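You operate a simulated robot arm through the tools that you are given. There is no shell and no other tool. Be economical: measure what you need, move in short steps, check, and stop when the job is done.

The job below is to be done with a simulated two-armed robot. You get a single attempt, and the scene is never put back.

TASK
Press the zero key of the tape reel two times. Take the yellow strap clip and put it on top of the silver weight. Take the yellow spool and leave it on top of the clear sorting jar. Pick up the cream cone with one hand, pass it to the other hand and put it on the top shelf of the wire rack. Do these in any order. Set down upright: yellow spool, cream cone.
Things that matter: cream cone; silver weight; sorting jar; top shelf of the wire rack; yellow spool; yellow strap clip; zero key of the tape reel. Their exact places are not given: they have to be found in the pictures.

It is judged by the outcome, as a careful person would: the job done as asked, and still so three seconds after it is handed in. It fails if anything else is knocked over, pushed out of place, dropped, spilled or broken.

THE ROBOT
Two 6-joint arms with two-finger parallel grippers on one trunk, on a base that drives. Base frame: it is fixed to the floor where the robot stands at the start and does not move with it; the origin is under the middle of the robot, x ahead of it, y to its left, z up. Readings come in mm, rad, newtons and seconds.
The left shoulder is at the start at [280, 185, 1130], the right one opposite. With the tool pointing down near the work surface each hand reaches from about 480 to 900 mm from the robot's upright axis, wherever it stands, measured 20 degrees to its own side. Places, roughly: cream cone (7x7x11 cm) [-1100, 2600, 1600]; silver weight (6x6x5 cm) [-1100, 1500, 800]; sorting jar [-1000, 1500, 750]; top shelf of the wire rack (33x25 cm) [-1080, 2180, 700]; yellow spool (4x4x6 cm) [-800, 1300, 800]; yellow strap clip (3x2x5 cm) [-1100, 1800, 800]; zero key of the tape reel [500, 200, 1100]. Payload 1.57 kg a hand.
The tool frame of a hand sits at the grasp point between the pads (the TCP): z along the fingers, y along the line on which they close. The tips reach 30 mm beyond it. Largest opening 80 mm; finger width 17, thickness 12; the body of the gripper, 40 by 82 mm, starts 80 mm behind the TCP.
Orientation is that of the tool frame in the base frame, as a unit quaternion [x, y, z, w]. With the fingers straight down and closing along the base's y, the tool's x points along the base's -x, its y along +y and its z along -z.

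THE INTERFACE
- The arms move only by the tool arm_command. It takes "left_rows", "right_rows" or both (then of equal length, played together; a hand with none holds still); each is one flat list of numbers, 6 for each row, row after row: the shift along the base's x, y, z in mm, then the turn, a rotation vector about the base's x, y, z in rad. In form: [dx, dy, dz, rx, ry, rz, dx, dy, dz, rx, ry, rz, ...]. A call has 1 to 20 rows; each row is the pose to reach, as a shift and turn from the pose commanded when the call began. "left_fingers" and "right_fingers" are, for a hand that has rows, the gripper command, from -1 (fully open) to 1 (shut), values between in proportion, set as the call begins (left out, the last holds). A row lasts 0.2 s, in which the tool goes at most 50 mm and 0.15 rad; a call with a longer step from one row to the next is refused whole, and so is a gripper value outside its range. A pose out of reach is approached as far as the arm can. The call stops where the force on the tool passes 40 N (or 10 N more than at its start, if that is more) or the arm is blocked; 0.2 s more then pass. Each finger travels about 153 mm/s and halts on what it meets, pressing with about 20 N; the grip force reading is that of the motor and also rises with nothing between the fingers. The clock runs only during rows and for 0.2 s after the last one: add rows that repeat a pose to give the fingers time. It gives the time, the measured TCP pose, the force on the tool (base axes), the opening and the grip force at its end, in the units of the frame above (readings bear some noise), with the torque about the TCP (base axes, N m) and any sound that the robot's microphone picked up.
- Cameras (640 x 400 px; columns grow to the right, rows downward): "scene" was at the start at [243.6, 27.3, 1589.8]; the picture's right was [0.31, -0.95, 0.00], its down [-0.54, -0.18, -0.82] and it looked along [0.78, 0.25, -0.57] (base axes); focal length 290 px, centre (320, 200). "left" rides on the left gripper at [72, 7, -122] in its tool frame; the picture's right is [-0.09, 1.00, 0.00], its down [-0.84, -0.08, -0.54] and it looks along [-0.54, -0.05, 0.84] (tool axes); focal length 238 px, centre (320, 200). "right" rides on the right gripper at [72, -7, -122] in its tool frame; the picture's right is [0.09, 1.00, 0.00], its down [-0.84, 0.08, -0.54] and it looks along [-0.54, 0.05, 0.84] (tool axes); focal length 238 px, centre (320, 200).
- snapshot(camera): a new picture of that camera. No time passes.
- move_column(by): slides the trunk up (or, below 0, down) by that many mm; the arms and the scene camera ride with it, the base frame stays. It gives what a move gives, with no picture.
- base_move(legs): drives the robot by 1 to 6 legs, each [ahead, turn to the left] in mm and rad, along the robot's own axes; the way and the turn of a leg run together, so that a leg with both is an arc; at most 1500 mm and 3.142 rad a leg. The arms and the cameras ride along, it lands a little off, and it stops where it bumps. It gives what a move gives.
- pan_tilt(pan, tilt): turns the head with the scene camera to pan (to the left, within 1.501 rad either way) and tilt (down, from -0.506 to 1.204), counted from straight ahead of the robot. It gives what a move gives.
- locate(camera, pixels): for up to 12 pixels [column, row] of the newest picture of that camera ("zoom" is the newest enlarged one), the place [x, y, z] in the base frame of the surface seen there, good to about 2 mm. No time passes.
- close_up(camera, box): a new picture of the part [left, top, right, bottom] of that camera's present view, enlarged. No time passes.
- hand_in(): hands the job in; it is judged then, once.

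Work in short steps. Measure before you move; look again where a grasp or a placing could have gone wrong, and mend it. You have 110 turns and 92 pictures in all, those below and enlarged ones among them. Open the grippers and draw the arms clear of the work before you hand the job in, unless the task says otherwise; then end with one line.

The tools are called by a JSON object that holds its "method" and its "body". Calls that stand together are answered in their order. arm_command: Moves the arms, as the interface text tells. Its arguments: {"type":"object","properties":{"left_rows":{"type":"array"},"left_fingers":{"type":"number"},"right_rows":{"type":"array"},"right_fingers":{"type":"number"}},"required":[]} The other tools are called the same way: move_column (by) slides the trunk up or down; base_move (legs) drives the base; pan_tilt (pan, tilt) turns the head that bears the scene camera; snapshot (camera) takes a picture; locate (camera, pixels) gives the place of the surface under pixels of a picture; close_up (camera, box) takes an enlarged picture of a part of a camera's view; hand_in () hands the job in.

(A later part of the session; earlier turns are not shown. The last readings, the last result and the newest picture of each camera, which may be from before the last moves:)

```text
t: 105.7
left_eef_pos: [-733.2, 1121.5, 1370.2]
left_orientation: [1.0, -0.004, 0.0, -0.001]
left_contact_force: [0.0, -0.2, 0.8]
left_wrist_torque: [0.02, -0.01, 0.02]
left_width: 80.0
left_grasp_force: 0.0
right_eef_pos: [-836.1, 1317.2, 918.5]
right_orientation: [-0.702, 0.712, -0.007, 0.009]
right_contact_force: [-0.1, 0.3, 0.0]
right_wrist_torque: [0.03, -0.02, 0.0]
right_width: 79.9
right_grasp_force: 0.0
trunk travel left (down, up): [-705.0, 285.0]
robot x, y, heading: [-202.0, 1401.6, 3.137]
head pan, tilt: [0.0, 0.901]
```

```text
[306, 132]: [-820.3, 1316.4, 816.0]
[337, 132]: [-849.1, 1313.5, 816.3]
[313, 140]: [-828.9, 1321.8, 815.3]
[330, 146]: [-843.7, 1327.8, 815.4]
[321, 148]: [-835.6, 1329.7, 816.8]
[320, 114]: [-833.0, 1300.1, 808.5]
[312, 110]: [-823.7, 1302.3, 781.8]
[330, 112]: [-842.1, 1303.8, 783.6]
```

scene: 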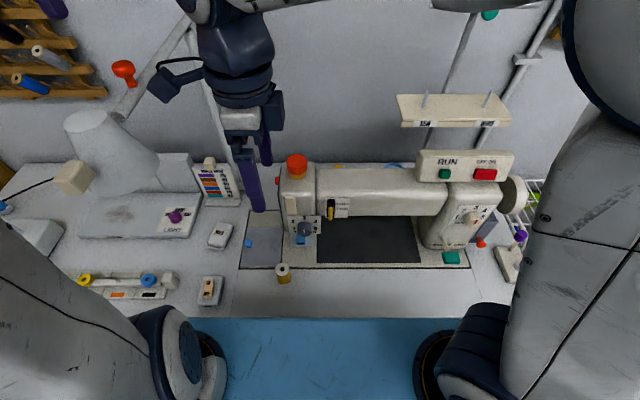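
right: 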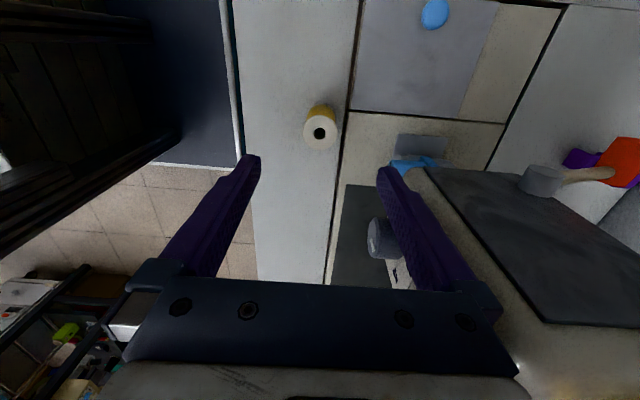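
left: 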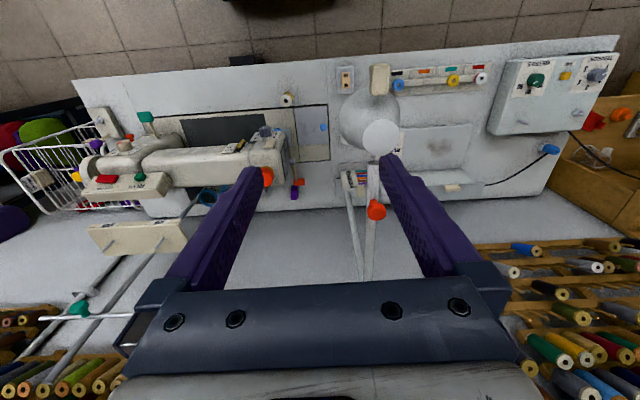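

Spool centre [-835,1315]. I'll descend to z 797 and close.

{"method": "arm_command", "body": {"right_rows": [0, -2, -45, 0, 0, 0, 1, -2, -90, 0, 0, 0, 1, -2, -115, 0, 0, 0, 1, -2, -121, 0, 0, 0, 1, -2, -121, 0, 0, 0], "right_fingers": -0.5}}

{"method": "arm_command", "body": {"right_rows": [0, 0, 0, 0, 0, 0, 0, 0, 0, 0, 0, 0, 0, 0, 0, 0, 0, 0, 0, 0, 10, 0, 0, 0, 10, 0, 40, 0, 0, 0, 20, 0, 70, 0, 0, 0], "right_fingers": 1}}

{"method": "snapshot", "body": {"camera": "right"}}

```text
t: 106.9
left_eef_pos: [-732.4, 1122.2, 1371.4]
left_orientation: [1.0, -0.004, -0.001, 0.0]
left_contact_force: [-0.3, 0.2, 0.0]
left_wrist_torque: [-0.03, 0.0, -0.01]
left_width: 80.0
left_grasp_force: 0.0
right_eef_pos: [-832.9, 1314.2, 796.5]
right_orientation: [-0.702, 0.712, -0.008, 0.01]
right_contact_force: [0.6, -0.1, 0.2]
right_wrist_torque: [0.01, 0.0, 0.0]
right_width: 59.8
right_grasp_force: 0.1
trunk travel left (down, up): [-705.0, 285.0]
robot x, y, heading: [-202.2, 1401.5, 3.14]
head pan, tilt: [0.0, 0.901]
```

```text
t: 108.3
left_eef_pos: [-732.8, 1121.5, 1372.2]
left_orientation: [1.0, -0.004, 0.0, 0.0]
left_contact_force: [-0.4, -0.2, -0.1]
left_wrist_torque: [0.02, 0.0, 0.04]
left_width: 79.9
left_grasp_force: 0.1
right_eef_pos: [-810.3, 1315.4, 867.3]
right_orientation: [-0.702, 0.712, -0.008, 0.009]
right_contact_force: [-0.2, 0.1, -1.2]
right_wrist_torque: [0.01, 0.01, -0.01]
right_width: 33.0
right_grasp_force: 19.9
trunk travel left (down, up): [-705.0, 285.0]
robot x, y, heading: [-206.3, 1400.7, 3.139]
head pan, tilt: [0.0, 0.901]
```

```text
38 pictures are left
```

right: 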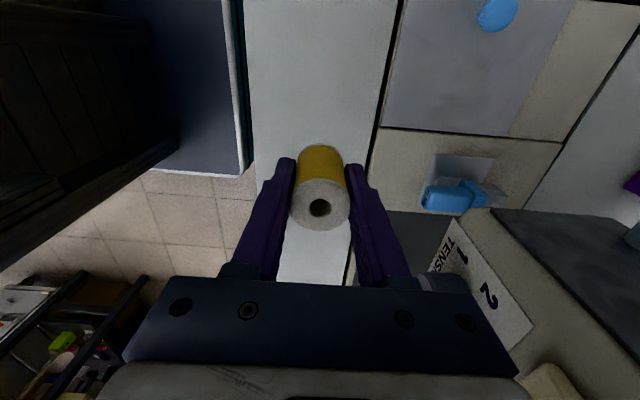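

The spool is held (33 mm). I'll carry it to [-808,1500] and set it down upright.

{"method": "arm_command", "body": {"right_rows": [2, 45, 0, 0, 0, 0, 2, 90, 0, 0, 0, 0, 2, 135, 0, 0, 0, 0, 2, 175, 0, 0, 0, 0, 2, 185, -20, 0, 0, 0, 2, 185, -55, 0, 0, 0, 2, 185, -65, 0, 0, 0, 2, 185, -68, 0, 0, 0, 2, 185, -70, 0, 0, 0]}}

```text
t: 110.3
left_eef_pos: [-733.1, 1121.7, 1371.1]
left_orientation: [1.0, -0.004, 0.0, 0.0]
left_contact_force: [-0.6, 0.4, -0.6]
left_wrist_torque: [-0.01, 0.0, -0.03]
left_width: 80.0
left_grasp_force: 0.1
right_eef_pos: [-810.8, 1497.5, 795.7]
right_orientation: [-0.703, 0.711, -0.007, 0.009]
right_contact_force: [2.1, -1.0, 11.4]
right_wrist_torque: [-0.06, -0.12, 0.02]
right_width: 32.5
right_grasp_force: 20.2
trunk travel left (down, up): [-705.0, 285.0]
robot x, y, heading: [-200.9, 1401.4, 3.137]
head pan, tilt: [0.0, 0.901]
```

It touches with 11 N. I'll release, rise, and check the lamp's place before tilting the hand toward −y.

{"method": "arm_command", "body": {"right_rows": [0, 0, 1, 0, 0, 0, 0, 0, 1, 0, 0, 0, 0, 0, 1, 0, 0, 0, 0, 0, 20, 0, 0, 0, 0, 0, 65, 0, 0, 0, 0, 0, 110, 0, 0, 0, 0, 0, 130, 0, 0, 0], "right_fingers": -0.5}}

{"method": "snapshot", "body": {"camera": "scene"}}

{"method": "snapshot", "body": {"camera": "right"}}

```text
t: 111.9
left_eef_pos: [-732.4, 1121.3, 1371.1]
left_orientation: [1.0, -0.005, 0.0, -0.001]
left_contact_force: [-0.3, -0.2, -0.7]
left_wrist_torque: [-0.01, 0.0, -0.03]
left_width: 80.4
left_grasp_force: 0.1
right_eef_pos: [-811.2, 1498.9, 926.8]
right_orientation: [-0.702, 0.712, -0.008, 0.01]
right_contact_force: [-0.3, 0.3, -0.6]
right_wrist_torque: [-0.01, 0.01, -0.01]
right_width: 59.8
right_grasp_force: 0.1
trunk travel left (down, up): [-705.0, 285.0]
robot x, y, heading: [-201.5, 1400.1, 3.141]
head pan, tilt: [0.0, 0.901]
```

```text
37 pictures are left
```

scene: 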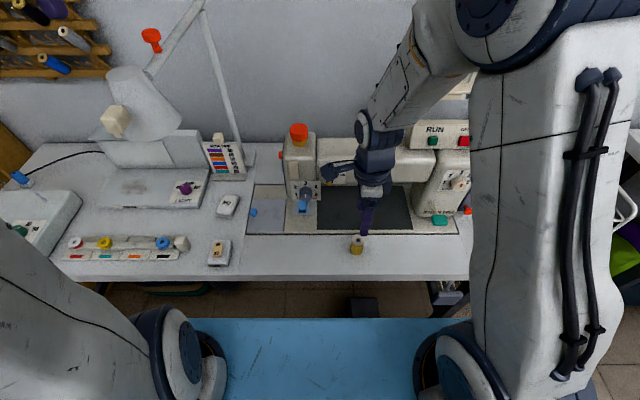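

```text
36 pictures are left
```

right: 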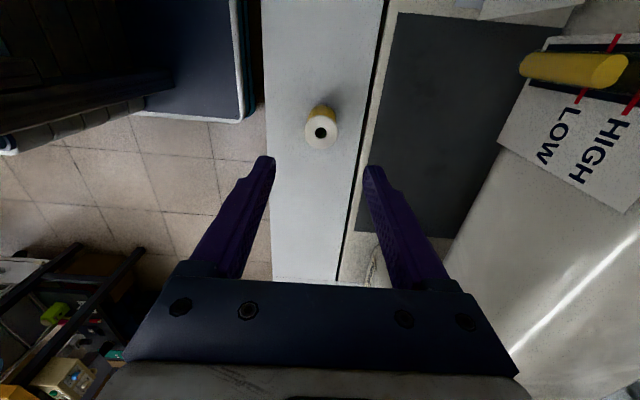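

{"method": "locate", "body": {"camera": "scene", "pixels": [[135, 120], [170, 125], [128, 80], [110, 130], [115, 120], [357, 240], [302, 205], [330, 170]]}}

{"method": "locate", "body": {"camera": "right", "pixels": [[307, 132], [338, 132], [322, 148], [320, 114]]}}

```text
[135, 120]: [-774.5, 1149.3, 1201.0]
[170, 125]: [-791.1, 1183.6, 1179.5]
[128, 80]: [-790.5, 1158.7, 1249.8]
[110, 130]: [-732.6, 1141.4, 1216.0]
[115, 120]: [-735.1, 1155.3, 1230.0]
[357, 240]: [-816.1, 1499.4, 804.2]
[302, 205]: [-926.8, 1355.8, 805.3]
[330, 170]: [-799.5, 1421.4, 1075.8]
```

```text
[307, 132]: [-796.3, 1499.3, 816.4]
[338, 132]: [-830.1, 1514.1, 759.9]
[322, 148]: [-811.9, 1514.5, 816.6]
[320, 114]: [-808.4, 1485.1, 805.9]
```

Spool stands at [-811,1499], top 816, and the lamp shade sits at y<1190, z>1150, clear of the hand. I'll tilt the hand by 45° toward −y and slide in along its axis.

{"method": "arm_command", "body": {"right_rows": [0, -15, 0, 0.131, 0, 0, 0, -30, -5, 0.262, 0, 0, 0, -45, -15, 0.393, 0, 0, 0, -58, -25, 0.524, 0, 0, 0, -66, -37, 0.655, 0, 0, 0, -69, -47, 0.785, 0, 0, 0, -69, -47, 0.785, 0, 0]}}

{"method": "snapshot", "body": {"camera": "right"}}

```text
t: 113.5
left_eef_pos: [-732.5, 1122.4, 1371.3]
left_orientation: [1.0, -0.004, -0.001, -0.001]
left_contact_force: [-0.8, -0.9, -1.5]
left_wrist_torque: [0.02, 0.0, 0.02]
left_width: 79.9
left_grasp_force: 0.0
right_eef_pos: [-810.2, 1429.0, 879.4]
right_orientation: [-0.644, 0.661, 0.266, 0.278]
right_contact_force: [-0.6, 0.0, -0.9]
right_wrist_torque: [0.05, -0.02, 0.01]
right_width: 59.9
right_grasp_force: 0.1
trunk travel left (down, up): [-705.0, 285.0]
robot x, y, heading: [-199.4, 1402.4, 3.139]
head pan, tilt: [0.0, 0.901]
```

```text
35 pictures are left
```

right: 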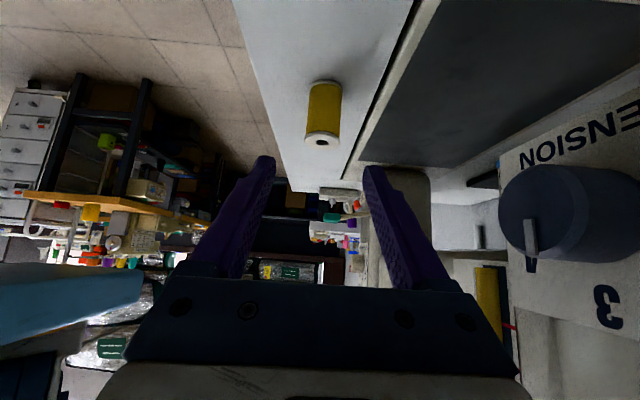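

The spool stands between the finger lines. I'll slide in to TCP [-811,1499,800] and close.

{"method": "arm_command", "body": {"right_rows": [0, 30, -34, 0, 0, 0, -1, 55, -62, 0, 0, 0, -1, 70, -79, 0, 0, 0, -1, 70, -79, 0, 0, 0]}}

{"method": "arm_command", "body": {"right_rows": [0, 0, 0, 0, 0, 0, 0, 0, 0, 0, 0, 0, 0, 0, 0, 0, 0, 0, 0, 0, 10, 0, 0, 0, 0, 0, 40, 0, 0, 0, 0, 0, 85, 0, 0, 0], "right_fingers": 1}}

{"method": "snapshot", "body": {"camera": "scene"}}

```text
t: 114.5
left_eef_pos: [-731.1, 1121.2, 1371.5]
left_orientation: [1.0, -0.004, 0.0, 0.0]
left_contact_force: [-0.6, 0.4, 0.5]
left_wrist_torque: [0.0, 0.03, 0.02]
left_width: 80.2
left_grasp_force: 0.1
right_eef_pos: [-811.1, 1499.6, 800.0]
right_orientation: [-0.645, 0.661, 0.266, 0.278]
right_contact_force: [0.6, -0.2, 0.2]
right_wrist_torque: [-0.03, 0.0, -0.04]
right_width: 60.0
right_grasp_force: 0.2
trunk travel left (down, up): [-705.0, 285.0]
robot x, y, heading: [-201.3, 1405.1, 3.139]
head pan, tilt: [0.0, 0.901]
```

```text
t: 115.9
left_eef_pos: [-732.5, 1122.0, 1370.1]
left_orientation: [1.0, -0.004, 0.0, 0.001]
left_contact_force: [-0.7, 0.2, -0.5]
left_wrist_torque: [0.01, 0.02, 0.0]
left_width: 80.0
left_grasp_force: 0.1
right_eef_pos: [-808.8, 1498.7, 886.2]
right_orientation: [-0.645, 0.66, 0.266, 0.277]
right_contact_force: [0.1, -0.4, -1.5]
right_wrist_torque: [0.02, -0.03, -0.01]
right_width: 32.8
right_grasp_force: 20.0
trunk travel left (down, up): [-705.0, 285.0]
robot x, y, heading: [-202.0, 1398.9, 3.135]
head pan, tilt: [0.0, 0.901]
```

```text
34 pictures are left
```

scene: 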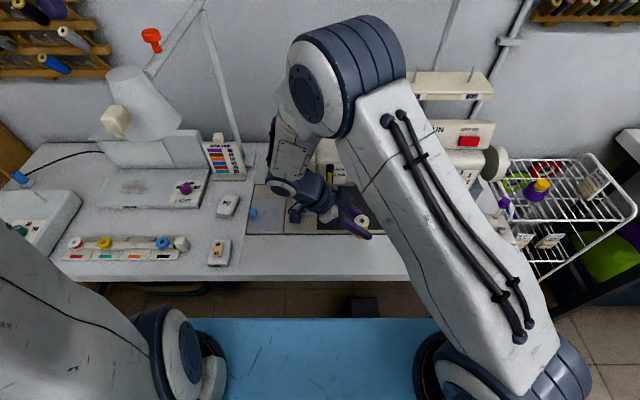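

The spool is held upright with the hand tilted. Before crossing the machine I'll measure the lamp poles at (225,90) and (240,150) that the wrist will pass.

{"method": "locate", "body": {"camera": "scene", "pixels": [[241, 160], [233, 130], [224, 90], [214, 50], [206, 20], [180, 40], [222, 140], [361, 222], [352, 225]]}}

{"method": "arm_command", "body": {"right_rows": [0, 0, 48, 0, 0, 0, 0, 0, 96, 0, 0, 0, 0, 0, 144, 0, 0, 0, 0, 0, 192, 0, 0, 0, 0, 0, 240, 0, 0, 0, 0, 0, 264, 0, 0, 0, 0, 0, 264, 0, 0, 0]}}

{"method": "base_move", "body": {"legs": [[100, 0]]}}

```text
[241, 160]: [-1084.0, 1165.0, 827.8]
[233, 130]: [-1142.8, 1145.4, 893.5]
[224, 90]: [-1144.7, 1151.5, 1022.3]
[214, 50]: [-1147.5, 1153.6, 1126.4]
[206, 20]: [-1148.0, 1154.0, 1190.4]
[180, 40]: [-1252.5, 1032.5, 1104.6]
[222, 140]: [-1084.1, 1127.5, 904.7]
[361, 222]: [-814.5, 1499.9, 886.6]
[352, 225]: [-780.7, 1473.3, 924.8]
```

```text
t: 117.5
left_eef_pos: [-732.8, 1122.1, 1370.5]
left_orientation: [1.0, -0.005, 0.0, 0.001]
left_contact_force: [0.0, -0.6, 0.2]
left_wrist_torque: [0.05, -0.03, 0.0]
left_width: 80.3
left_grasp_force: 0.1
right_eef_pos: [-811.5, 1500.5, 1150.4]
right_orientation: [-0.644, 0.661, 0.266, 0.278]
right_contact_force: [0.8, 0.3, -0.2]
right_wrist_torque: [0.02, -0.01, -0.01]
right_width: 32.6
right_grasp_force: 19.7
trunk travel left (down, up): [-705.0, 285.0]
robot x, y, heading: [-198.7, 1397.4, 3.139]
head pan, tilt: [0.0, 0.901]
```

```text
t: 118.7
left_eef_pos: [-832.2, 1123.6, 1371.3]
left_orientation: [1.0, -0.005, 0.001, 0.0]
left_contact_force: [0.7, 0.0, 0.7]
left_wrist_torque: [-0.01, 0.03, 0.02]
left_width: 80.0
left_grasp_force: 0.0
right_eef_pos: [-909.8, 1501.9, 1150.1]
right_orientation: [-0.645, 0.661, 0.266, 0.277]
right_contact_force: [0.5, 0.1, 0.3]
right_wrist_torque: [0.01, 0.01, 0.04]
right_width: 32.6
right_grasp_force: 20.4
trunk travel left (down, up): [-705.0, 285.0]
robot x, y, heading: [-303.3, 1400.4, 3.142]
head pan, tilt: [0.0, 0.901]
```

Poles stay at y<1170, clear. I'll cross over the machine at z 1150 to x=-1111, then descend to z 950 short of the tray.

{"method": "arm_command", "body": {"right_rows": [-45, 0, 0, 0, 0, 0, -90, -5, 0, 0, 0, 0, -135, -10, 0, 0, 0, 0, -180, -12, 0, 0, 0, 0, -201, -12, -20, 0, 0, 0, -201, -12, -65, 0, 0, 0, -201, -12, -110, 0, 0, 0, -201, -12, -155, 0, 0, 0, -201, -12, -195, 0, 0, 0, -201, -12, -195, 0, 0, 0]}}

{"method": "snapshot", "body": {"camera": "right"}}

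{"method": "snapshot", "body": {"camera": "scene"}}

```text
t: 120.9
left_eef_pos: [-832.7, 1122.6, 1370.5]
left_orientation: [1.0, -0.005, 0.0, 0.001]
left_contact_force: [0.0, 0.3, 0.0]
left_wrist_torque: [0.04, 0.0, -0.01]
left_width: 79.9
left_grasp_force: 0.0
right_eef_pos: [-1110.3, 1488.9, 956.1]
right_orientation: [-0.645, 0.661, 0.265, 0.278]
right_contact_force: [0.8, 0.5, 0.5]
right_wrist_torque: [0.01, -0.01, -0.01]
right_width: 32.8
right_grasp_force: 20.3
trunk travel left (down, up): [-705.0, 285.0]
robot x, y, heading: [-303.7, 1400.9, 3.138]
head pan, tilt: [0.0, 0.901]
```

```text
33 pictures are left
```

right: 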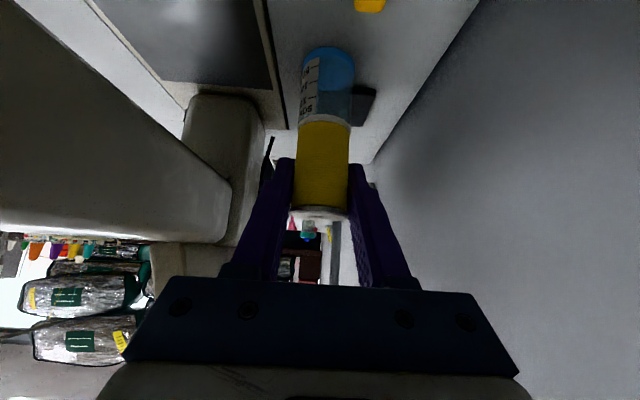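

```text
32 pictures are left
```

scene: 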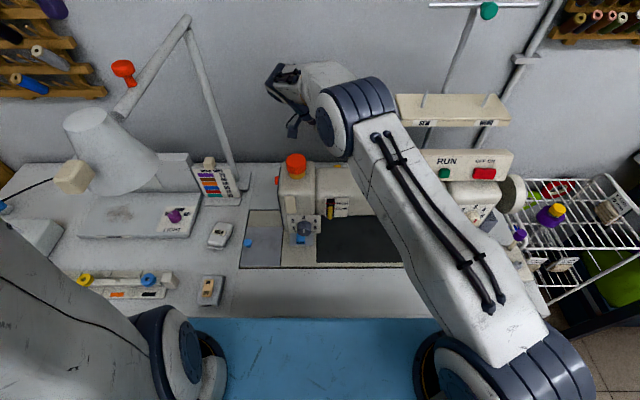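

The spool points at the jar and the arm is clear so far. I'll measure the elbow and wrist against the tray before going on.

{"method": "locate", "body": {"camera": "scene", "pixels": [[385, 90], [350, 75], [340, 70], [375, 110], [320, 70], [398, 95], [402, 118], [345, 130]]}}

{"method": "locate", "body": {"camera": "right", "pixels": [[322, 150], [322, 200], [305, 160], [340, 160], [300, 110], [325, 205]]}}

```text
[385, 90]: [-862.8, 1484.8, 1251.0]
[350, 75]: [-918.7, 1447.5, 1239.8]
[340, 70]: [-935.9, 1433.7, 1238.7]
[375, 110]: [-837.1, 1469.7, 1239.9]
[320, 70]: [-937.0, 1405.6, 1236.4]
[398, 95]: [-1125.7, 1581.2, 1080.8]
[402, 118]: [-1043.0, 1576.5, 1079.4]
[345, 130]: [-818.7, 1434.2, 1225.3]
```

```text
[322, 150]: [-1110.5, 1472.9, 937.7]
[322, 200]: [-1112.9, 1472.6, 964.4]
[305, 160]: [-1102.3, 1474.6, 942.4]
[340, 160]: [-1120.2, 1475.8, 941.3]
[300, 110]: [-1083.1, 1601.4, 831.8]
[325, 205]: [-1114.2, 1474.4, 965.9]
```

All clear: the spool hangs upright with centre [-1111.5,1489]. I'll move it to y 1616 with its bottom about 20 mm above the jar's rim.

{"method": "arm_command", "body": {"right_rows": [0, 30, 0, 0, 0, 0, 0, 60, -10, 0, 0, 0, -1, 90, -25, 0, 0, 0, -1, 115, -35, 0, 0, 0, -1, 127, -41, 0, 0, 0, -1, 127, -41, 0, 0, 0]}}

{"method": "snapshot", "body": {"camera": "right"}}

{"method": "close_up", "body": {"camera": "scene", "box": [250, 40, 530, 230]}}

```text
t: 122.3
left_eef_pos: [-832.0, 1123.5, 1371.4]
left_orientation: [1.0, -0.005, 0.0, 0.0]
left_contact_force: [-0.1, -1.1, -0.1]
left_wrist_torque: [-0.01, -0.01, 0.0]
left_width: 80.2
left_grasp_force: 0.1
right_eef_pos: [-1111.5, 1617.6, 914.5]
right_orientation: [-0.644, 0.661, 0.265, 0.278]
right_contact_force: [0.9, 0.5, -0.3]
right_wrist_torque: [-0.02, 0.04, -0.03]
right_width: 32.4
right_grasp_force: 19.5
trunk travel left (down, up): [-705.0, 285.0]
robot x, y, heading: [-305.7, 1403.7, 3.137]
head pan, tilt: [0.0, 0.901]
```

```text
31 pictures are left
```

right: 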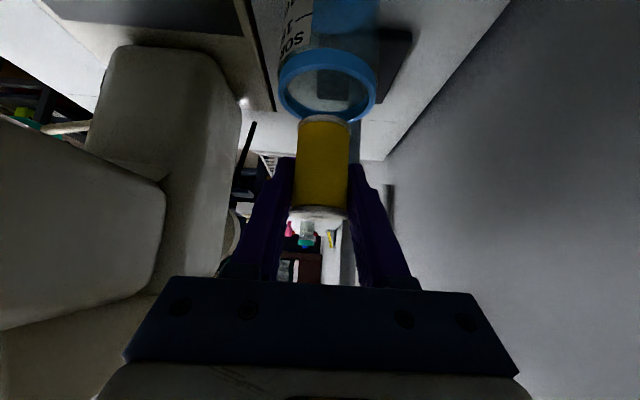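

```text
2.11 times, centred on (390, 135) of scene
```

zoom: 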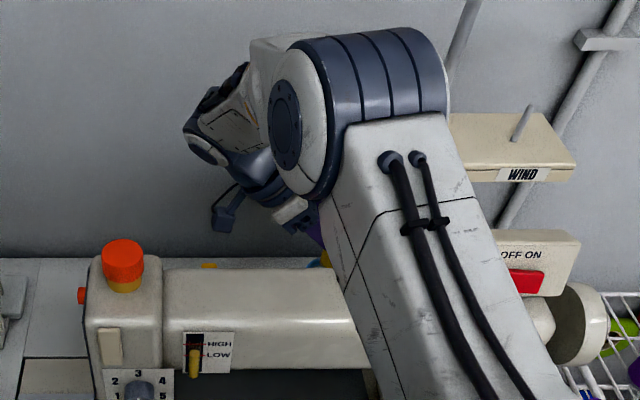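

The spool is above the jar's ring. I'll measure both to check the alignment.

{"method": "locate", "body": {"camera": "right", "pixels": [[282, 92], [375, 92], [300, 112], [355, 112], [327, 52], [301, 130], [346, 130], [323, 150], [324, 119], [290, 62], [360, 60]]}}

```text
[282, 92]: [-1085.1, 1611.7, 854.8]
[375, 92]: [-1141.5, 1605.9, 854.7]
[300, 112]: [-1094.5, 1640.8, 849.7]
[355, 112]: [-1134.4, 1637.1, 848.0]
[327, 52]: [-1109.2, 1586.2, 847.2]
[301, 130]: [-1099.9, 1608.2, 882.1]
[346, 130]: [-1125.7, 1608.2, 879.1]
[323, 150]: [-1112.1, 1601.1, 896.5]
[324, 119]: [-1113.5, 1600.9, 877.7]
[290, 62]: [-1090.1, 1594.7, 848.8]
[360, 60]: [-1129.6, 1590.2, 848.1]
```

Aligned within 2 mm. I'll lower gently toward the ring (contact expected at about −20 mm).

{"method": "arm_command", "body": {"right_rows": [0, -1, -10, 0, 0, 0, 0, -1, -15, 0, 0, 0, 0, -1, -18, 0, 0, 0, 0, -1, -20, 0, 0, 0, 0, -1, -21, 0, 0, 0]}}

{"method": "close_up", "body": {"camera": "right", "box": [250, 30, 400, 230]}}

```text
t: 123.5
left_eef_pos: [-831.3, 1123.4, 1371.5]
left_orientation: [1.0, -0.006, 0.0, 0.0]
left_contact_force: [0.3, -0.4, 0.0]
left_wrist_torque: [-0.03, 0.01, 0.0]
left_width: 79.9
left_grasp_force: 0.1
right_eef_pos: [-1111.7, 1615.8, 894.6]
right_orientation: [-0.644, 0.661, 0.266, 0.278]
right_contact_force: [2.5, 0.6, 9.6]
right_wrist_torque: [-0.09, -0.07, -0.01]
right_width: 32.5
right_grasp_force: 20.3
trunk travel left (down, up): [-705.0, 285.0]
robot x, y, heading: [-299.9, 1401.9, 3.137]
head pan, tilt: [0.0, 0.901]
```

```text
2.00 times, centred on (325, 130) of right
```

zoom: 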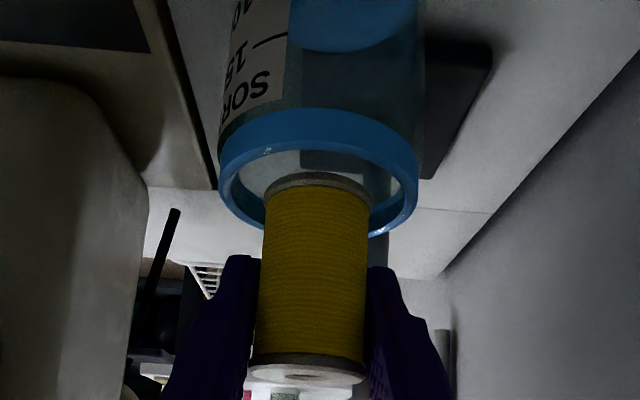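

Contact of 9.6 N with the spool inside the ring: there is a clear lid and the spool stands on it. I'll release and withdraw along the tool axis.

{"method": "arm_command", "body": {"right_rows": [0, 0, 1, 0, 0, 0, 0, 0, 1, 0, 0, 0, 0, 0, 1, 0, 0, 0, 0, -10, 11, 0, 0, 0, 0, -40, 40, 0, 0, 0, 0, -73, 70, 0, 0, 0, 0, -105, 100, 0, 0, 0, 0, -110, 145, 0, 0, 0, 0, -115, 190, 0, 0, 0], "right_fingers": -0.5}}

{"method": "snapshot", "body": {"camera": "right"}}

```text
t: 125.5
left_eef_pos: [-832.7, 1122.9, 1370.3]
left_orientation: [1.0, -0.005, 0.0, 0.0]
left_contact_force: [0.9, 0.9, -0.3]
left_wrist_torque: [-0.05, 0.03, 0.0]
left_width: 80.0
left_grasp_force: 0.0
right_eef_pos: [-1110.7, 1499.7, 1083.9]
right_orientation: [-0.644, 0.662, 0.265, 0.279]
right_contact_force: [0.1, 0.0, 0.0]
right_wrist_torque: [-0.01, 0.01, 0.0]
right_width: 60.2
right_grasp_force: 0.1
trunk travel left (down, up): [-705.0, 285.0]
robot x, y, heading: [-304.0, 1402.2, 3.13]
head pan, tilt: [0.0, 0.901]
```

```text
28 pictures are left
```

right: 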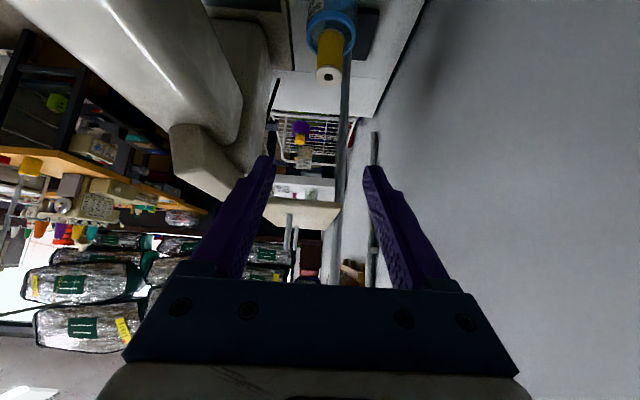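

The spool stands on the jar. Now I'll draw the right hand up and back over the machine, then undo its tilt and yaw.

{"method": "arm_command", "body": {"right_rows": [0, -5, 48, 0, 0, 0, 0, -10, 96, 0, 0, 0, 45, -10, 110, 0, 0, 0, 90, -10, 120, 0, 0, 0, 135, -5, 140, 0, 0, 0, 180, 0, 160, 0, 0, 0, 220, 10, 180, 0, 0, 0, 250, 20, 200, 0, 0, 0, 250, 30, 220, -0.14, 0, 0, 250, 40, 230, -0.28, 0, 0, 250, 50, 240, -0.42, 0, 0, 250, 60, 240, -0.56, 0, 0, 250, 70, 240, -0.7, 0, 0, 250, 75, 240, -0.785, 0, 0]}}

{"method": "arm_command", "body": {"right_rows": [0, 0, 0, 0, 0, 0.145, 0, 0, 0, 0, 0, 0.29, 0, 0, 0, 0, 0, 0.435, 0, 0, 0, 0, 0, 0.58, 0, 0, 0, 0, 0, 0.725, 0, 0, 0, 0, 0, 0.87, 0, 0, 0, 0, 0, 1.015, 0, 0, 0, 0, 0, 1.16, 0, 0, 0, 0, 0, 1.305, 0, 0, 0, 0, 0, 1.45, 0, 0, 0, 0, 0, 1.575]}}

{"method": "move_column", "body": {"by": 200}}

```text
t: 128.5
left_eef_pos: [-830.7, 1123.1, 1370.7]
left_orientation: [1.0, -0.005, 0.0, 0.001]
left_contact_force: [0.0, 1.1, 0.1]
left_wrist_torque: [0.0, 0.03, -0.02]
left_width: 80.1
left_grasp_force: 0.0
right_eef_pos: [-863.9, 1577.6, 1324.0]
right_orientation: [-0.702, 0.712, -0.007, 0.009]
right_contact_force: [-0.5, -0.7, 0.4]
right_wrist_torque: [-0.01, 0.03, 0.01]
right_width: 60.3
right_grasp_force: 0.1
right hand out of reach, approached as far as the arm can: row 2
trunk travel left (down, up): [-705.0, 285.0]
robot x, y, heading: [-302.5, 1403.6, 3.133]
head pan, tilt: [0.0, 0.901]
```

```text
t: 130.9
left_eef_pos: [-831.8, 1123.4, 1371.8]
left_orientation: [1.0, -0.005, 0.001, 0.0]
left_contact_force: [0.1, -0.2, -0.3]
left_wrist_torque: [-0.01, -0.02, -0.01]
left_width: 79.8
left_grasp_force: 0.2
right_eef_pos: [-863.2, 1576.3, 1322.7]
right_orientation: [1.0, -0.004, -0.002, -0.013]
right_contact_force: [-0.4, 0.7, -1.0]
right_wrist_torque: [0.01, 0.01, 0.01]
right_width: 60.2
right_grasp_force: 0.2
trunk travel left (down, up): [-705.0, 285.0]
robot x, y, heading: [-300.7, 1404.1, 3.137]
head pan, tilt: [0.0, 0.901]
```

```text
t: 133.0
left_eef_pos: [-831.7, 1123.5, 1571.3]
left_orientation: [1.0, -0.005, 0.0, 0.0]
left_contact_force: [0.2, 0.0, 0.3]
left_wrist_torque: [-0.01, 0.0, 0.0]
left_width: 80.0
left_grasp_force: 0.1
right_eef_pos: [-861.6, 1576.0, 1522.7]
right_orientation: [1.0, -0.005, -0.001, -0.013]
right_contact_force: [-0.7, 0.1, 0.5]
right_wrist_torque: [-0.03, -0.02, -0.01]
right_width: 59.7
right_grasp_force: 0.0
trunk travel left (down, up): [-905.0, 85.0]
robot x, y, heading: [-304.4, 1401.6, 3.134]
head pan, tilt: [0.0, 0.901]
```

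Arms are up. I'll drive to y≈2400 along the aisle and face the wall there.

{"method": "base_move", "body": {"legs": [[-150, 0], [0, -1.571], [1000, 0], [0, 1.571]]}}

{"method": "pan_tilt", "body": {"pan": -0.2, "tilt": 0.5}}

{"method": "snapshot", "body": {"camera": "scene"}}

```text
t: 145.9
left_eef_pos: [-728.1, 2361.9, 1569.6]
left_orientation: [0.978, -0.21, 0.001, 0.0]
left_contact_force: [-0.8, 0.8, -0.7]
left_wrist_torque: [-0.03, -0.03, 0.0]
left_width: 79.6
left_grasp_force: 0.0
right_eef_pos: [-575.7, 2786.8, 1522.2]
right_orientation: [0.978, -0.21, 0.001, -0.014]
right_contact_force: [-0.4, 0.3, 0.3]
right_wrist_torque: [-0.04, 0.0, 0.02]
right_width: 60.1
right_grasp_force: 0.1
trunk travel left (down, up): [-905.0, 85.0]
robot x, y, heading: [-130.7, 2402.5, 2.721]
head pan, tilt: [0.0, 0.901]
stopped in leg 4: the robot was blocked; the commanded pose is now the measured one
```

```text
t: 146.7
left_eef_pos: [-728.2, 2360.3, 1569.9]
left_orientation: [0.978, -0.21, 0.001, 0.001]
left_contact_force: [0.3, 0.4, -0.3]
left_wrist_torque: [-0.03, -0.01, -0.01]
left_width: 80.1
left_grasp_force: 0.0
right_eef_pos: [-576.1, 2786.5, 1522.8]
right_orientation: [0.978, -0.209, 0.001, -0.013]
right_contact_force: [-0.2, 0.3, 0.6]
right_wrist_torque: [0.01, 0.0, 0.0]
right_width: 59.9
right_grasp_force: 0.1
trunk travel left (down, up): [-905.0, 85.0]
robot x, y, heading: [-128.8, 2402.0, 2.719]
head pan, tilt: [-0.201, 0.499]
```

```text
27 pictures are left
```

scene: 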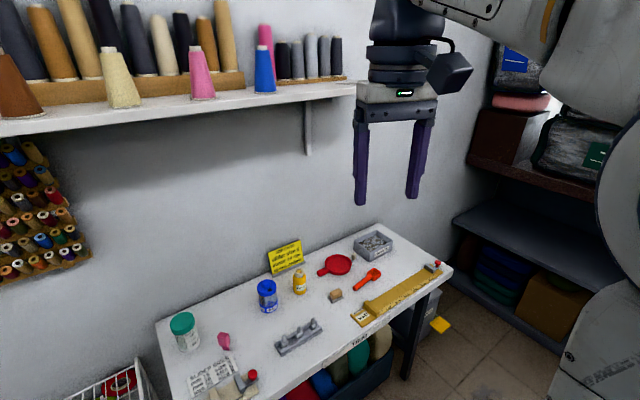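

The cream cone is at (120,85), with free space to the rust and pink cones beside it. I'll measure it and the shelf.

{"method": "locate", "body": {"camera": "scene", "pixels": [[112, 50], [122, 80], [122, 105], [103, 100], [140, 100], [122, 115], [85, 118], [170, 107], [200, 75], [30, 100], [120, 70], [95, 90]]}}

{"method": "close_up", "body": {"camera": "scene", "box": [60, 20, 180, 140]}}

```text
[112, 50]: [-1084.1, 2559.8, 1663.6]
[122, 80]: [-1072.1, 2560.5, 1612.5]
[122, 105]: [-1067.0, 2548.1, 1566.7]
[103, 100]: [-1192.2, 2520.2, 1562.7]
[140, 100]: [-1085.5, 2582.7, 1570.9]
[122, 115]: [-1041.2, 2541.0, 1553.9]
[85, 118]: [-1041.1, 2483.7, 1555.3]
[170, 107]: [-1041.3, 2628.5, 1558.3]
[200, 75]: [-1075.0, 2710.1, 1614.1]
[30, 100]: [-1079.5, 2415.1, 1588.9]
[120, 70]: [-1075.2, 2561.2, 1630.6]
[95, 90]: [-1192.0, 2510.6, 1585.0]
```

```text
3.33 times, centred on (120, 80) of scene
```

zoom: 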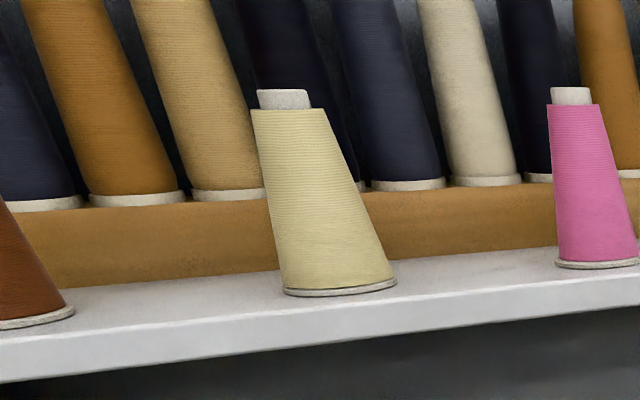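

The cone stands at about [-1100,2557], z 1560–1672, with 150 mm spacing. I'll go forward 100 mm off whatever blocked the turn and finish turning to the wall.

{"method": "base_move", "body": {"legs": [[100, 0], [0, 0.42]]}}

{"method": "snapshot", "body": {"camera": "scene"}}

```text
t: 148.4
left_eef_pos: [-816.4, 2370.5, 1570.0]
left_orientation: [0.983, -0.185, 0.002, 0.0]
left_contact_force: [-0.7, 0.5, 0.7]
left_wrist_torque: [-0.04, -0.05, -0.01]
left_width: 79.8
left_grasp_force: 0.2
right_eef_pos: [-685.7, 2804.7, 1523.1]
right_orientation: [0.983, -0.185, 0.002, -0.012]
right_contact_force: [0.3, -0.8, 0.5]
right_wrist_torque: [-0.06, -0.03, 0.0]
right_width: 59.8
right_grasp_force: 0.0
trunk travel left (down, up): [-905.0, 85.0]
robot x, y, heading: [-224.0, 2445.6, 2.771]
head pan, tilt: [-0.201, 0.499]
stopped in leg 2: the robot was blocked; the commanded pose is now the measured one
```

```text
25 pictures are left
```

scene: 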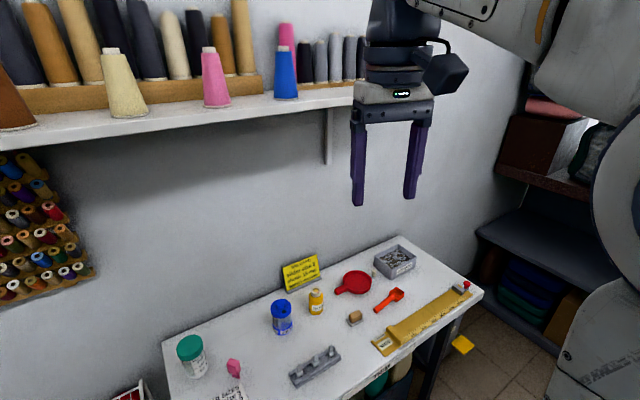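

The turn is blocked again. I'll look to the right rear for what is in the way.

{"method": "pan_tilt", "body": {"pan": -1.5, "tilt": 0.8}}

{"method": "snapshot", "body": {"camera": "scene"}}

```text
t: 149.9
left_eef_pos: [-817.6, 2368.7, 1569.9]
left_orientation: [0.983, -0.184, 0.002, 0.0]
left_contact_force: [-0.8, -0.8, -0.4]
left_wrist_torque: [0.03, 0.03, 0.01]
left_width: 79.9
left_grasp_force: 0.0
right_eef_pos: [-685.5, 2803.7, 1522.4]
right_orientation: [0.983, -0.184, 0.001, -0.013]
right_contact_force: [-0.1, -0.4, 0.7]
right_wrist_torque: [-0.03, 0.0, 0.01]
right_width: 60.0
right_grasp_force: 0.2
trunk travel left (down, up): [-905.0, 85.0]
robot x, y, heading: [-224.5, 2440.7, 2.773]
head pan, tilt: [-1.499, 0.799]
```

```text
24 pictures are left
```

scene: 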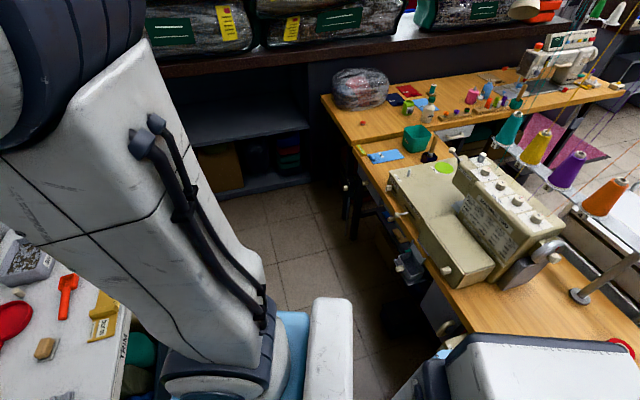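

The robot's back touches the bench side on the right. I'll go forward in a left arc, away from the bench, to face the wall.

{"method": "base_move", "body": {"legs": [[160, 0.37]]}}

{"method": "pan_tilt", "body": {"pan": 0.0, "tilt": 0.7}}

{"method": "snapshot", "body": {"camera": "scene"}}

```text
t: 151.0
left_eef_pos: [-827.4, 2312.0, 1572.4]
left_orientation: [0.992, -0.125, -0.001, 0.003]
left_contact_force: [0.4, -0.1, 0.6]
left_wrist_torque: [-0.08, 0.04, 0.01]
left_width: 79.8
left_grasp_force: 0.1
right_eef_pos: [-754.6, 2759.5, 1522.5]
right_orientation: [0.992, -0.122, 0.0, -0.011]
right_contact_force: [0.2, 0.6, -1.0]
right_wrist_torque: [-0.08, 0.02, 0.02]
right_width: 60.1
right_grasp_force: 0.1
trunk travel left (down, up): [-905.0, 85.0]
robot x, y, heading: [-254.0, 2447.1, 2.781]
head pan, tilt: [-1.499, 0.799]
stopped in leg 1: the robot was blocked; the commanded pose is now the measured one
```

```text
t: 152.6
left_eef_pos: [-829.8, 2308.5, 1572.0]
left_orientation: [0.992, -0.125, 0.001, 0.002]
left_contact_force: [0.0, -0.7, 0.2]
left_wrist_torque: [-0.03, -0.04, 0.01]
left_width: 80.0
left_grasp_force: 0.0
right_eef_pos: [-756.5, 2756.2, 1521.3]
right_orientation: [0.992, -0.122, 0.001, -0.011]
right_contact_force: [1.3, -0.2, 0.3]
right_wrist_torque: [0.02, 0.0, 0.0]
right_width: 60.0
right_grasp_force: 0.1
trunk travel left (down, up): [-905.0, 85.0]
robot x, y, heading: [-253.6, 2451.0, 2.782]
head pan, tilt: [0.0, 0.7]
```

```text
23 pictures are left
```

scene: 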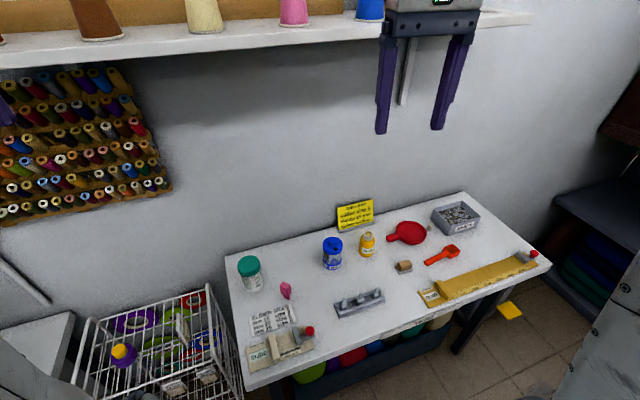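

Still touching at the rear. I'll go straight forward 130 mm first, then turn.

{"method": "base_move", "body": {"legs": [[130, 0], [0, 0.25]]}}

```text
t: 154.8
left_eef_pos: [-898.5, 2216.7, 1571.9]
left_orientation: [1.0, 0.0, 0.001, 0.001]
left_contact_force: [0.2, 0.5, -0.1]
left_wrist_torque: [-0.03, -0.03, 0.02]
left_width: 80.0
left_grasp_force: 0.0
right_eef_pos: [-938.1, 2669.7, 1521.7]
right_orientation: [1.0, 0.001, -0.002, -0.011]
right_contact_force: [-0.8, 0.1, -0.3]
right_wrist_torque: [0.0, 0.03, 0.03]
right_width: 60.1
right_grasp_force: 0.0
trunk travel left (down, up): [-905.0, 85.0]
robot x, y, heading: [-376.3, 2492.3, 3.032]
head pan, tilt: [0.0, 0.7]
```

The hands' pose shows the robot facing the wall at about [-376,2494]. I'll raise the trunk fully and back up a little for elbow room.

{"method": "move_column", "body": {"by": 80}}

{"method": "base_move", "body": {"legs": [[-50, 0]]}}

{"method": "arm_command", "body": {"right_rows": [0, -30, 10, 0, 0.13, 0, 0, -60, 15, 0, 0.26, 0, 0, -90, 15, 0, 0.39, 0, 0, -113, 15, 0, 0.52, 0, -10, -113, 10, 0, 0.65, 0, -20, -113, 5, 0, 0.785, 0, -30, -113, 0, 0, 0.92, 0, -40, -113, 0, 0, 1.05, 0, -50, -113, 0, 0, 1.18, 0, -60, -113, 0, 0, 1.31, 0, -70, -113, 0, 0, 1.44, 0, -80, -113, 0, 0, 1.571, 0, -80, -113, 0, 0, 1.571, 0], "right_fingers": -1}}

{"method": "snapshot", "body": {"camera": "right"}}

```text
t: 155.9
left_eef_pos: [-898.6, 2216.5, 1651.5]
left_orientation: [1.0, -0.001, 0.0, 0.002]
left_contact_force: [-0.2, -0.4, 0.2]
left_wrist_torque: [0.02, -0.01, 0.0]
left_width: 79.9
left_grasp_force: 0.0
right_eef_pos: [-938.3, 2669.2, 1602.5]
right_orientation: [1.0, 0.002, -0.001, -0.01]
right_contact_force: [-1.0, -0.1, -0.3]
right_wrist_torque: [0.01, -0.02, 0.03]
right_width: 60.0
right_grasp_force: 0.1
trunk travel left (down, up): [-985.0, 5.0]
robot x, y, heading: [-374.1, 2496.8, 3.035]
head pan, tilt: [0.0, 0.7]
```

```text
t: 156.9
left_eef_pos: [-846.0, 2211.6, 1650.6]
left_orientation: [1.0, -0.001, 0.001, 0.002]
left_contact_force: [-0.6, -0.5, 0.1]
left_wrist_torque: [0.01, 0.01, -0.01]
left_width: 79.9
left_grasp_force: 0.1
right_eef_pos: [-884.8, 2663.6, 1601.6]
right_orientation: [1.0, 0.002, -0.001, -0.011]
right_contact_force: [0.1, -0.1, 0.2]
right_wrist_torque: [-0.02, -0.01, 0.01]
right_width: 60.2
right_grasp_force: 0.0
trunk travel left (down, up): [-985.0, 5.0]
robot x, y, heading: [-320.7, 2487.9, 3.03]
head pan, tilt: [0.0, 0.7]
```

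```text
t: 159.7
left_eef_pos: [-846.4, 2212.6, 1652.1]
left_orientation: [1.0, -0.001, 0.001, 0.001]
left_contact_force: [-0.2, -0.1, -0.2]
left_wrist_torque: [-0.02, -0.05, 0.0]
left_width: 80.2
left_grasp_force: 0.1
right_eef_pos: [-965.9, 2552.1, 1601.7]
right_orientation: [-0.706, 0.007, 0.708, 0.01]
right_contact_force: [0.1, 0.0, 1.1]
right_wrist_torque: [-0.02, 0.02, -0.02]
right_width: 80.2
right_grasp_force: 0.0
right hand out of reach, approached as far as the arm can: row 8, 9, 10
trunk travel left (down, up): [-985.0, 5.0]
robot x, y, heading: [-321.5, 2494.1, 3.027]
head pan, tilt: [0.0, 0.7]
```

```text
22 pictures are left
```

right: 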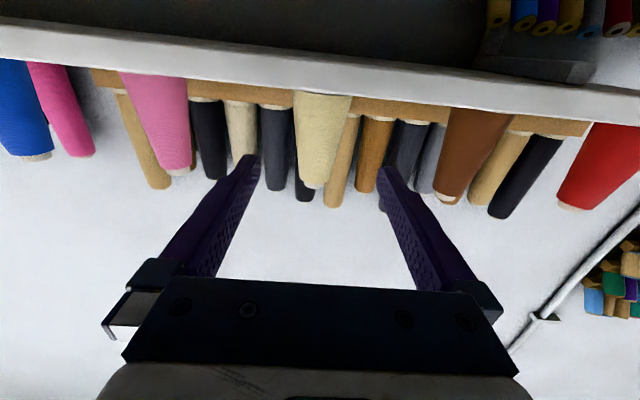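

The hand is horizontal and the cone is at (320,135) between the fingers. I'll measure it.

{"method": "locate", "body": {"camera": "right", "pixels": [[320, 100], [298, 100], [346, 100], [318, 140], [300, 140], [338, 140], [318, 175], [303, 180], [325, 180], [320, 185], [320, 88]]}}

```text
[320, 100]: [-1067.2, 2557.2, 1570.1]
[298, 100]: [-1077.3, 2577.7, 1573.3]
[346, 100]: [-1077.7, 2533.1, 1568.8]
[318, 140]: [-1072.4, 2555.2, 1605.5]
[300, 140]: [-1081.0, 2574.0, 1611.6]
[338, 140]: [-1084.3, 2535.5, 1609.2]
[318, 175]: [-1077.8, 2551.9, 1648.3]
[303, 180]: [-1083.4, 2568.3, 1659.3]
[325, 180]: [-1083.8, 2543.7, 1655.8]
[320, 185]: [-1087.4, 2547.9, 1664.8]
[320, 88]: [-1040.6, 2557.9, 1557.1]
```

Cone axis is at [-1096,2555], radius about 27 at z 1585. I'll advance to grip it low, then close and lift slightly.

{"method": "arm_command", "body": {"right_rows": [-30, 2, -8, 0, 0, 0, -65, 3, -16, 0, 0, 0, -100, 3, -16, 0, 0, 0, -120, 3, -16, 0, 0, 0, -130, 3, -16, 0, 0, 0, -130, 3, -16, 0, 0, 0]}}

{"method": "snapshot", "body": {"camera": "right"}}

```text
t: 161.1
left_eef_pos: [-846.6, 2211.2, 1651.0]
left_orientation: [1.0, -0.001, 0.001, 0.001]
left_contact_force: [0.2, 0.1, -0.6]
left_wrist_torque: [-0.01, -0.01, 0.0]
left_width: 80.0
left_grasp_force: 0.2
right_eef_pos: [-1096.0, 2554.2, 1585.8]
right_orientation: [-0.706, 0.007, 0.708, 0.009]
right_contact_force: [-0.6, -0.3, 0.4]
right_wrist_torque: [0.0, 0.01, 0.02]
right_width: 79.8
right_grasp_force: 0.1
trunk travel left (down, up): [-985.0, 5.0]
robot x, y, heading: [-324.0, 2493.7, 3.028]
head pan, tilt: [0.0, 0.7]
```

```text
21 pictures are left
```

right: 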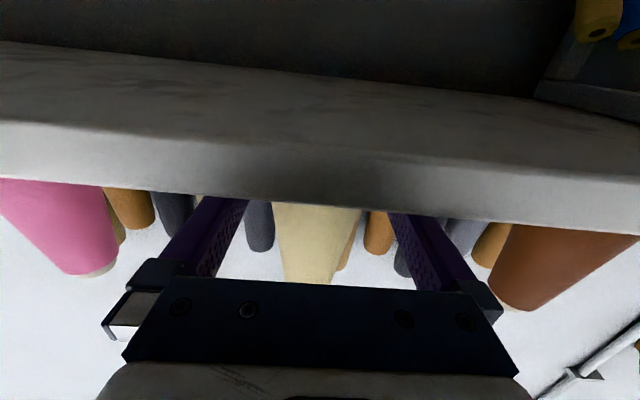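

The cone is centred between the fingers. I'll close, lift 35 mm and back out in front of the shelf.

{"method": "arm_command", "body": {"right_rows": [0, 0, 0, 0, 0, 0, 0, 0, 0, 0, 0, 0, 0, 0, 0, 0, 0, 0, 0, 0, 10, 0, 0, 0, 0, 0, 35, 0, 0, 0, 40, 0, 35, 0, 0, 0, 80, 0, 35, 0, 0, 0, 120, 0, 35, 0, 0, 0, 130, 0, 35, 0, 0, 0], "right_fingers": 1}}

{"method": "pan_tilt", "body": {"pan": -0.15, "tilt": 0.3}}

{"method": "snapshot", "body": {"camera": "scene"}}

```text
t: 163.1
left_eef_pos: [-846.7, 2211.9, 1651.2]
left_orientation: [1.0, -0.001, 0.001, 0.002]
left_contact_force: [0.7, -0.4, 0.0]
left_wrist_torque: [-0.03, 0.01, -0.01]
left_width: 79.9
left_grasp_force: 0.1
right_eef_pos: [-965.5, 2554.8, 1620.1]
right_orientation: [-0.706, 0.006, 0.708, 0.008]
right_contact_force: [0.6, 0.7, -1.8]
right_wrist_torque: [0.03, 0.0, -0.02]
right_width: 56.7
right_grasp_force: 20.1
trunk travel left (down, up): [-985.0, 5.0]
robot x, y, heading: [-321.2, 2489.1, 3.031]
head pan, tilt: [0.0, 0.7]
```

```text
t: 163.9
left_eef_pos: [-847.5, 2211.5, 1651.5]
left_orientation: [1.0, -0.001, 0.001, 0.002]
left_contact_force: [-0.3, 0.4, -0.1]
left_wrist_torque: [-0.01, -0.01, 0.01]
left_width: 80.0
left_grasp_force: 0.0
right_eef_pos: [-966.8, 2553.0, 1620.9]
right_orientation: [-0.706, 0.006, 0.708, 0.008]
right_contact_force: [0.5, -0.2, -1.7]
right_wrist_torque: [0.02, -0.02, 0.0]
right_width: 56.6
right_grasp_force: 19.5
trunk travel left (down, up): [-985.0, 5.0]
robot x, y, heading: [-321.2, 2490.6, 3.027]
head pan, tilt: [-0.15, 0.3]
```

```text
20 pictures are left
```

scene: 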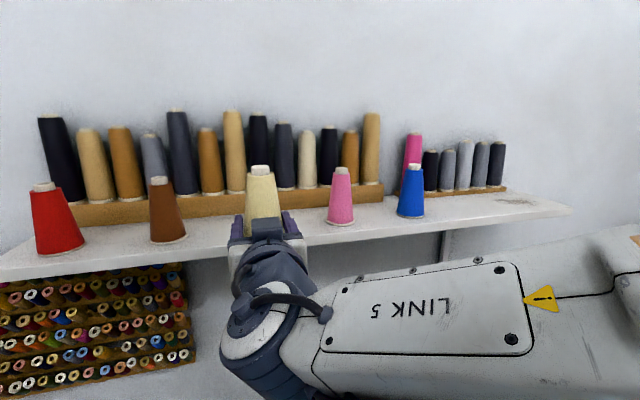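

The cone is held upright. I'll bring it down and to the middle, to about [-965,2440,1460], for the left hand.

{"method": "arm_command", "body": {"right_rows": [0, -20, -30, 0, 0, 0, 0, -40, -65, 0, 0, 0, 0, -60, -95, 0, 0, 0, 0, -80, -125, 0, 0, 0, 0, -100, -150, 0, 0, 0, 0, -113, -160, 0, 0, 0, 0, -113, -160, 0, 0, 0]}}

{"method": "arm_command", "body": {"left_rows": [-20, 35, 0, 0, 0, 0, -40, 75, 0, 0, 0, 0, -55, 115, 0, 0, 0, 0, -70, 140, 0, 0, 0, 0, -70, 140, 0, 0, 0, 0], "left_fingers": -1}}

{"method": "snapshot", "body": {"camera": "left"}}

{"method": "snapshot", "body": {"camera": "scene"}}

```text
t: 165.5
left_eef_pos: [-846.5, 2213.5, 1652.2]
left_orientation: [1.0, -0.001, 0.001, 0.002]
left_contact_force: [-1.0, 0.3, 0.5]
left_wrist_torque: [0.0, 0.0, 0.01]
left_width: 80.2
left_grasp_force: 0.0
right_eef_pos: [-966.8, 2440.6, 1459.8]
right_orientation: [-0.706, 0.007, 0.708, 0.01]
right_contact_force: [-0.4, -0.5, -1.6]
right_wrist_torque: [-0.01, 0.01, -0.01]
right_width: 56.4
right_grasp_force: 19.7
trunk travel left (down, up): [-985.0, 5.0]
robot x, y, heading: [-320.7, 2490.2, 3.029]
head pan, tilt: [-0.15, 0.3]
```

```text
t: 166.7
left_eef_pos: [-916.5, 2353.6, 1648.4]
left_orientation: [1.0, 0.0, -0.001, 0.002]
left_contact_force: [0.2, -0.1, 0.4]
left_wrist_torque: [0.0, 0.01, 0.01]
left_width: 79.8
left_grasp_force: 0.1
left hand out of reach, approached as far as the arm can: row 4, 5
right_eef_pos: [-968.2, 2440.1, 1460.3]
right_orientation: [-0.706, 0.007, 0.708, 0.009]
right_contact_force: [-0.3, 0.7, -2.1]
right_wrist_torque: [0.03, -0.01, -0.05]
right_width: 56.1
right_grasp_force: 20.0
trunk travel left (down, up): [-985.0, 5.0]
robot x, y, heading: [-324.0, 2487.6, 3.029]
head pan, tilt: [-0.15, 0.3]
```

```text
19 pictures are left
```

left: 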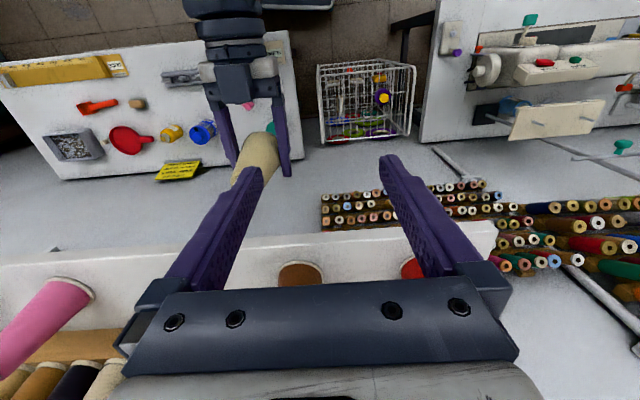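

```text
18 pictures are left
```

scene: 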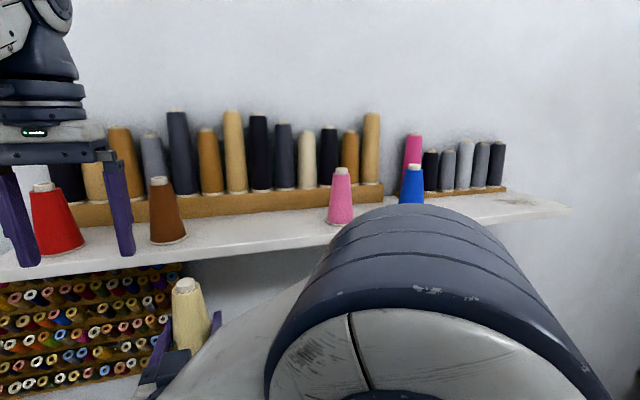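

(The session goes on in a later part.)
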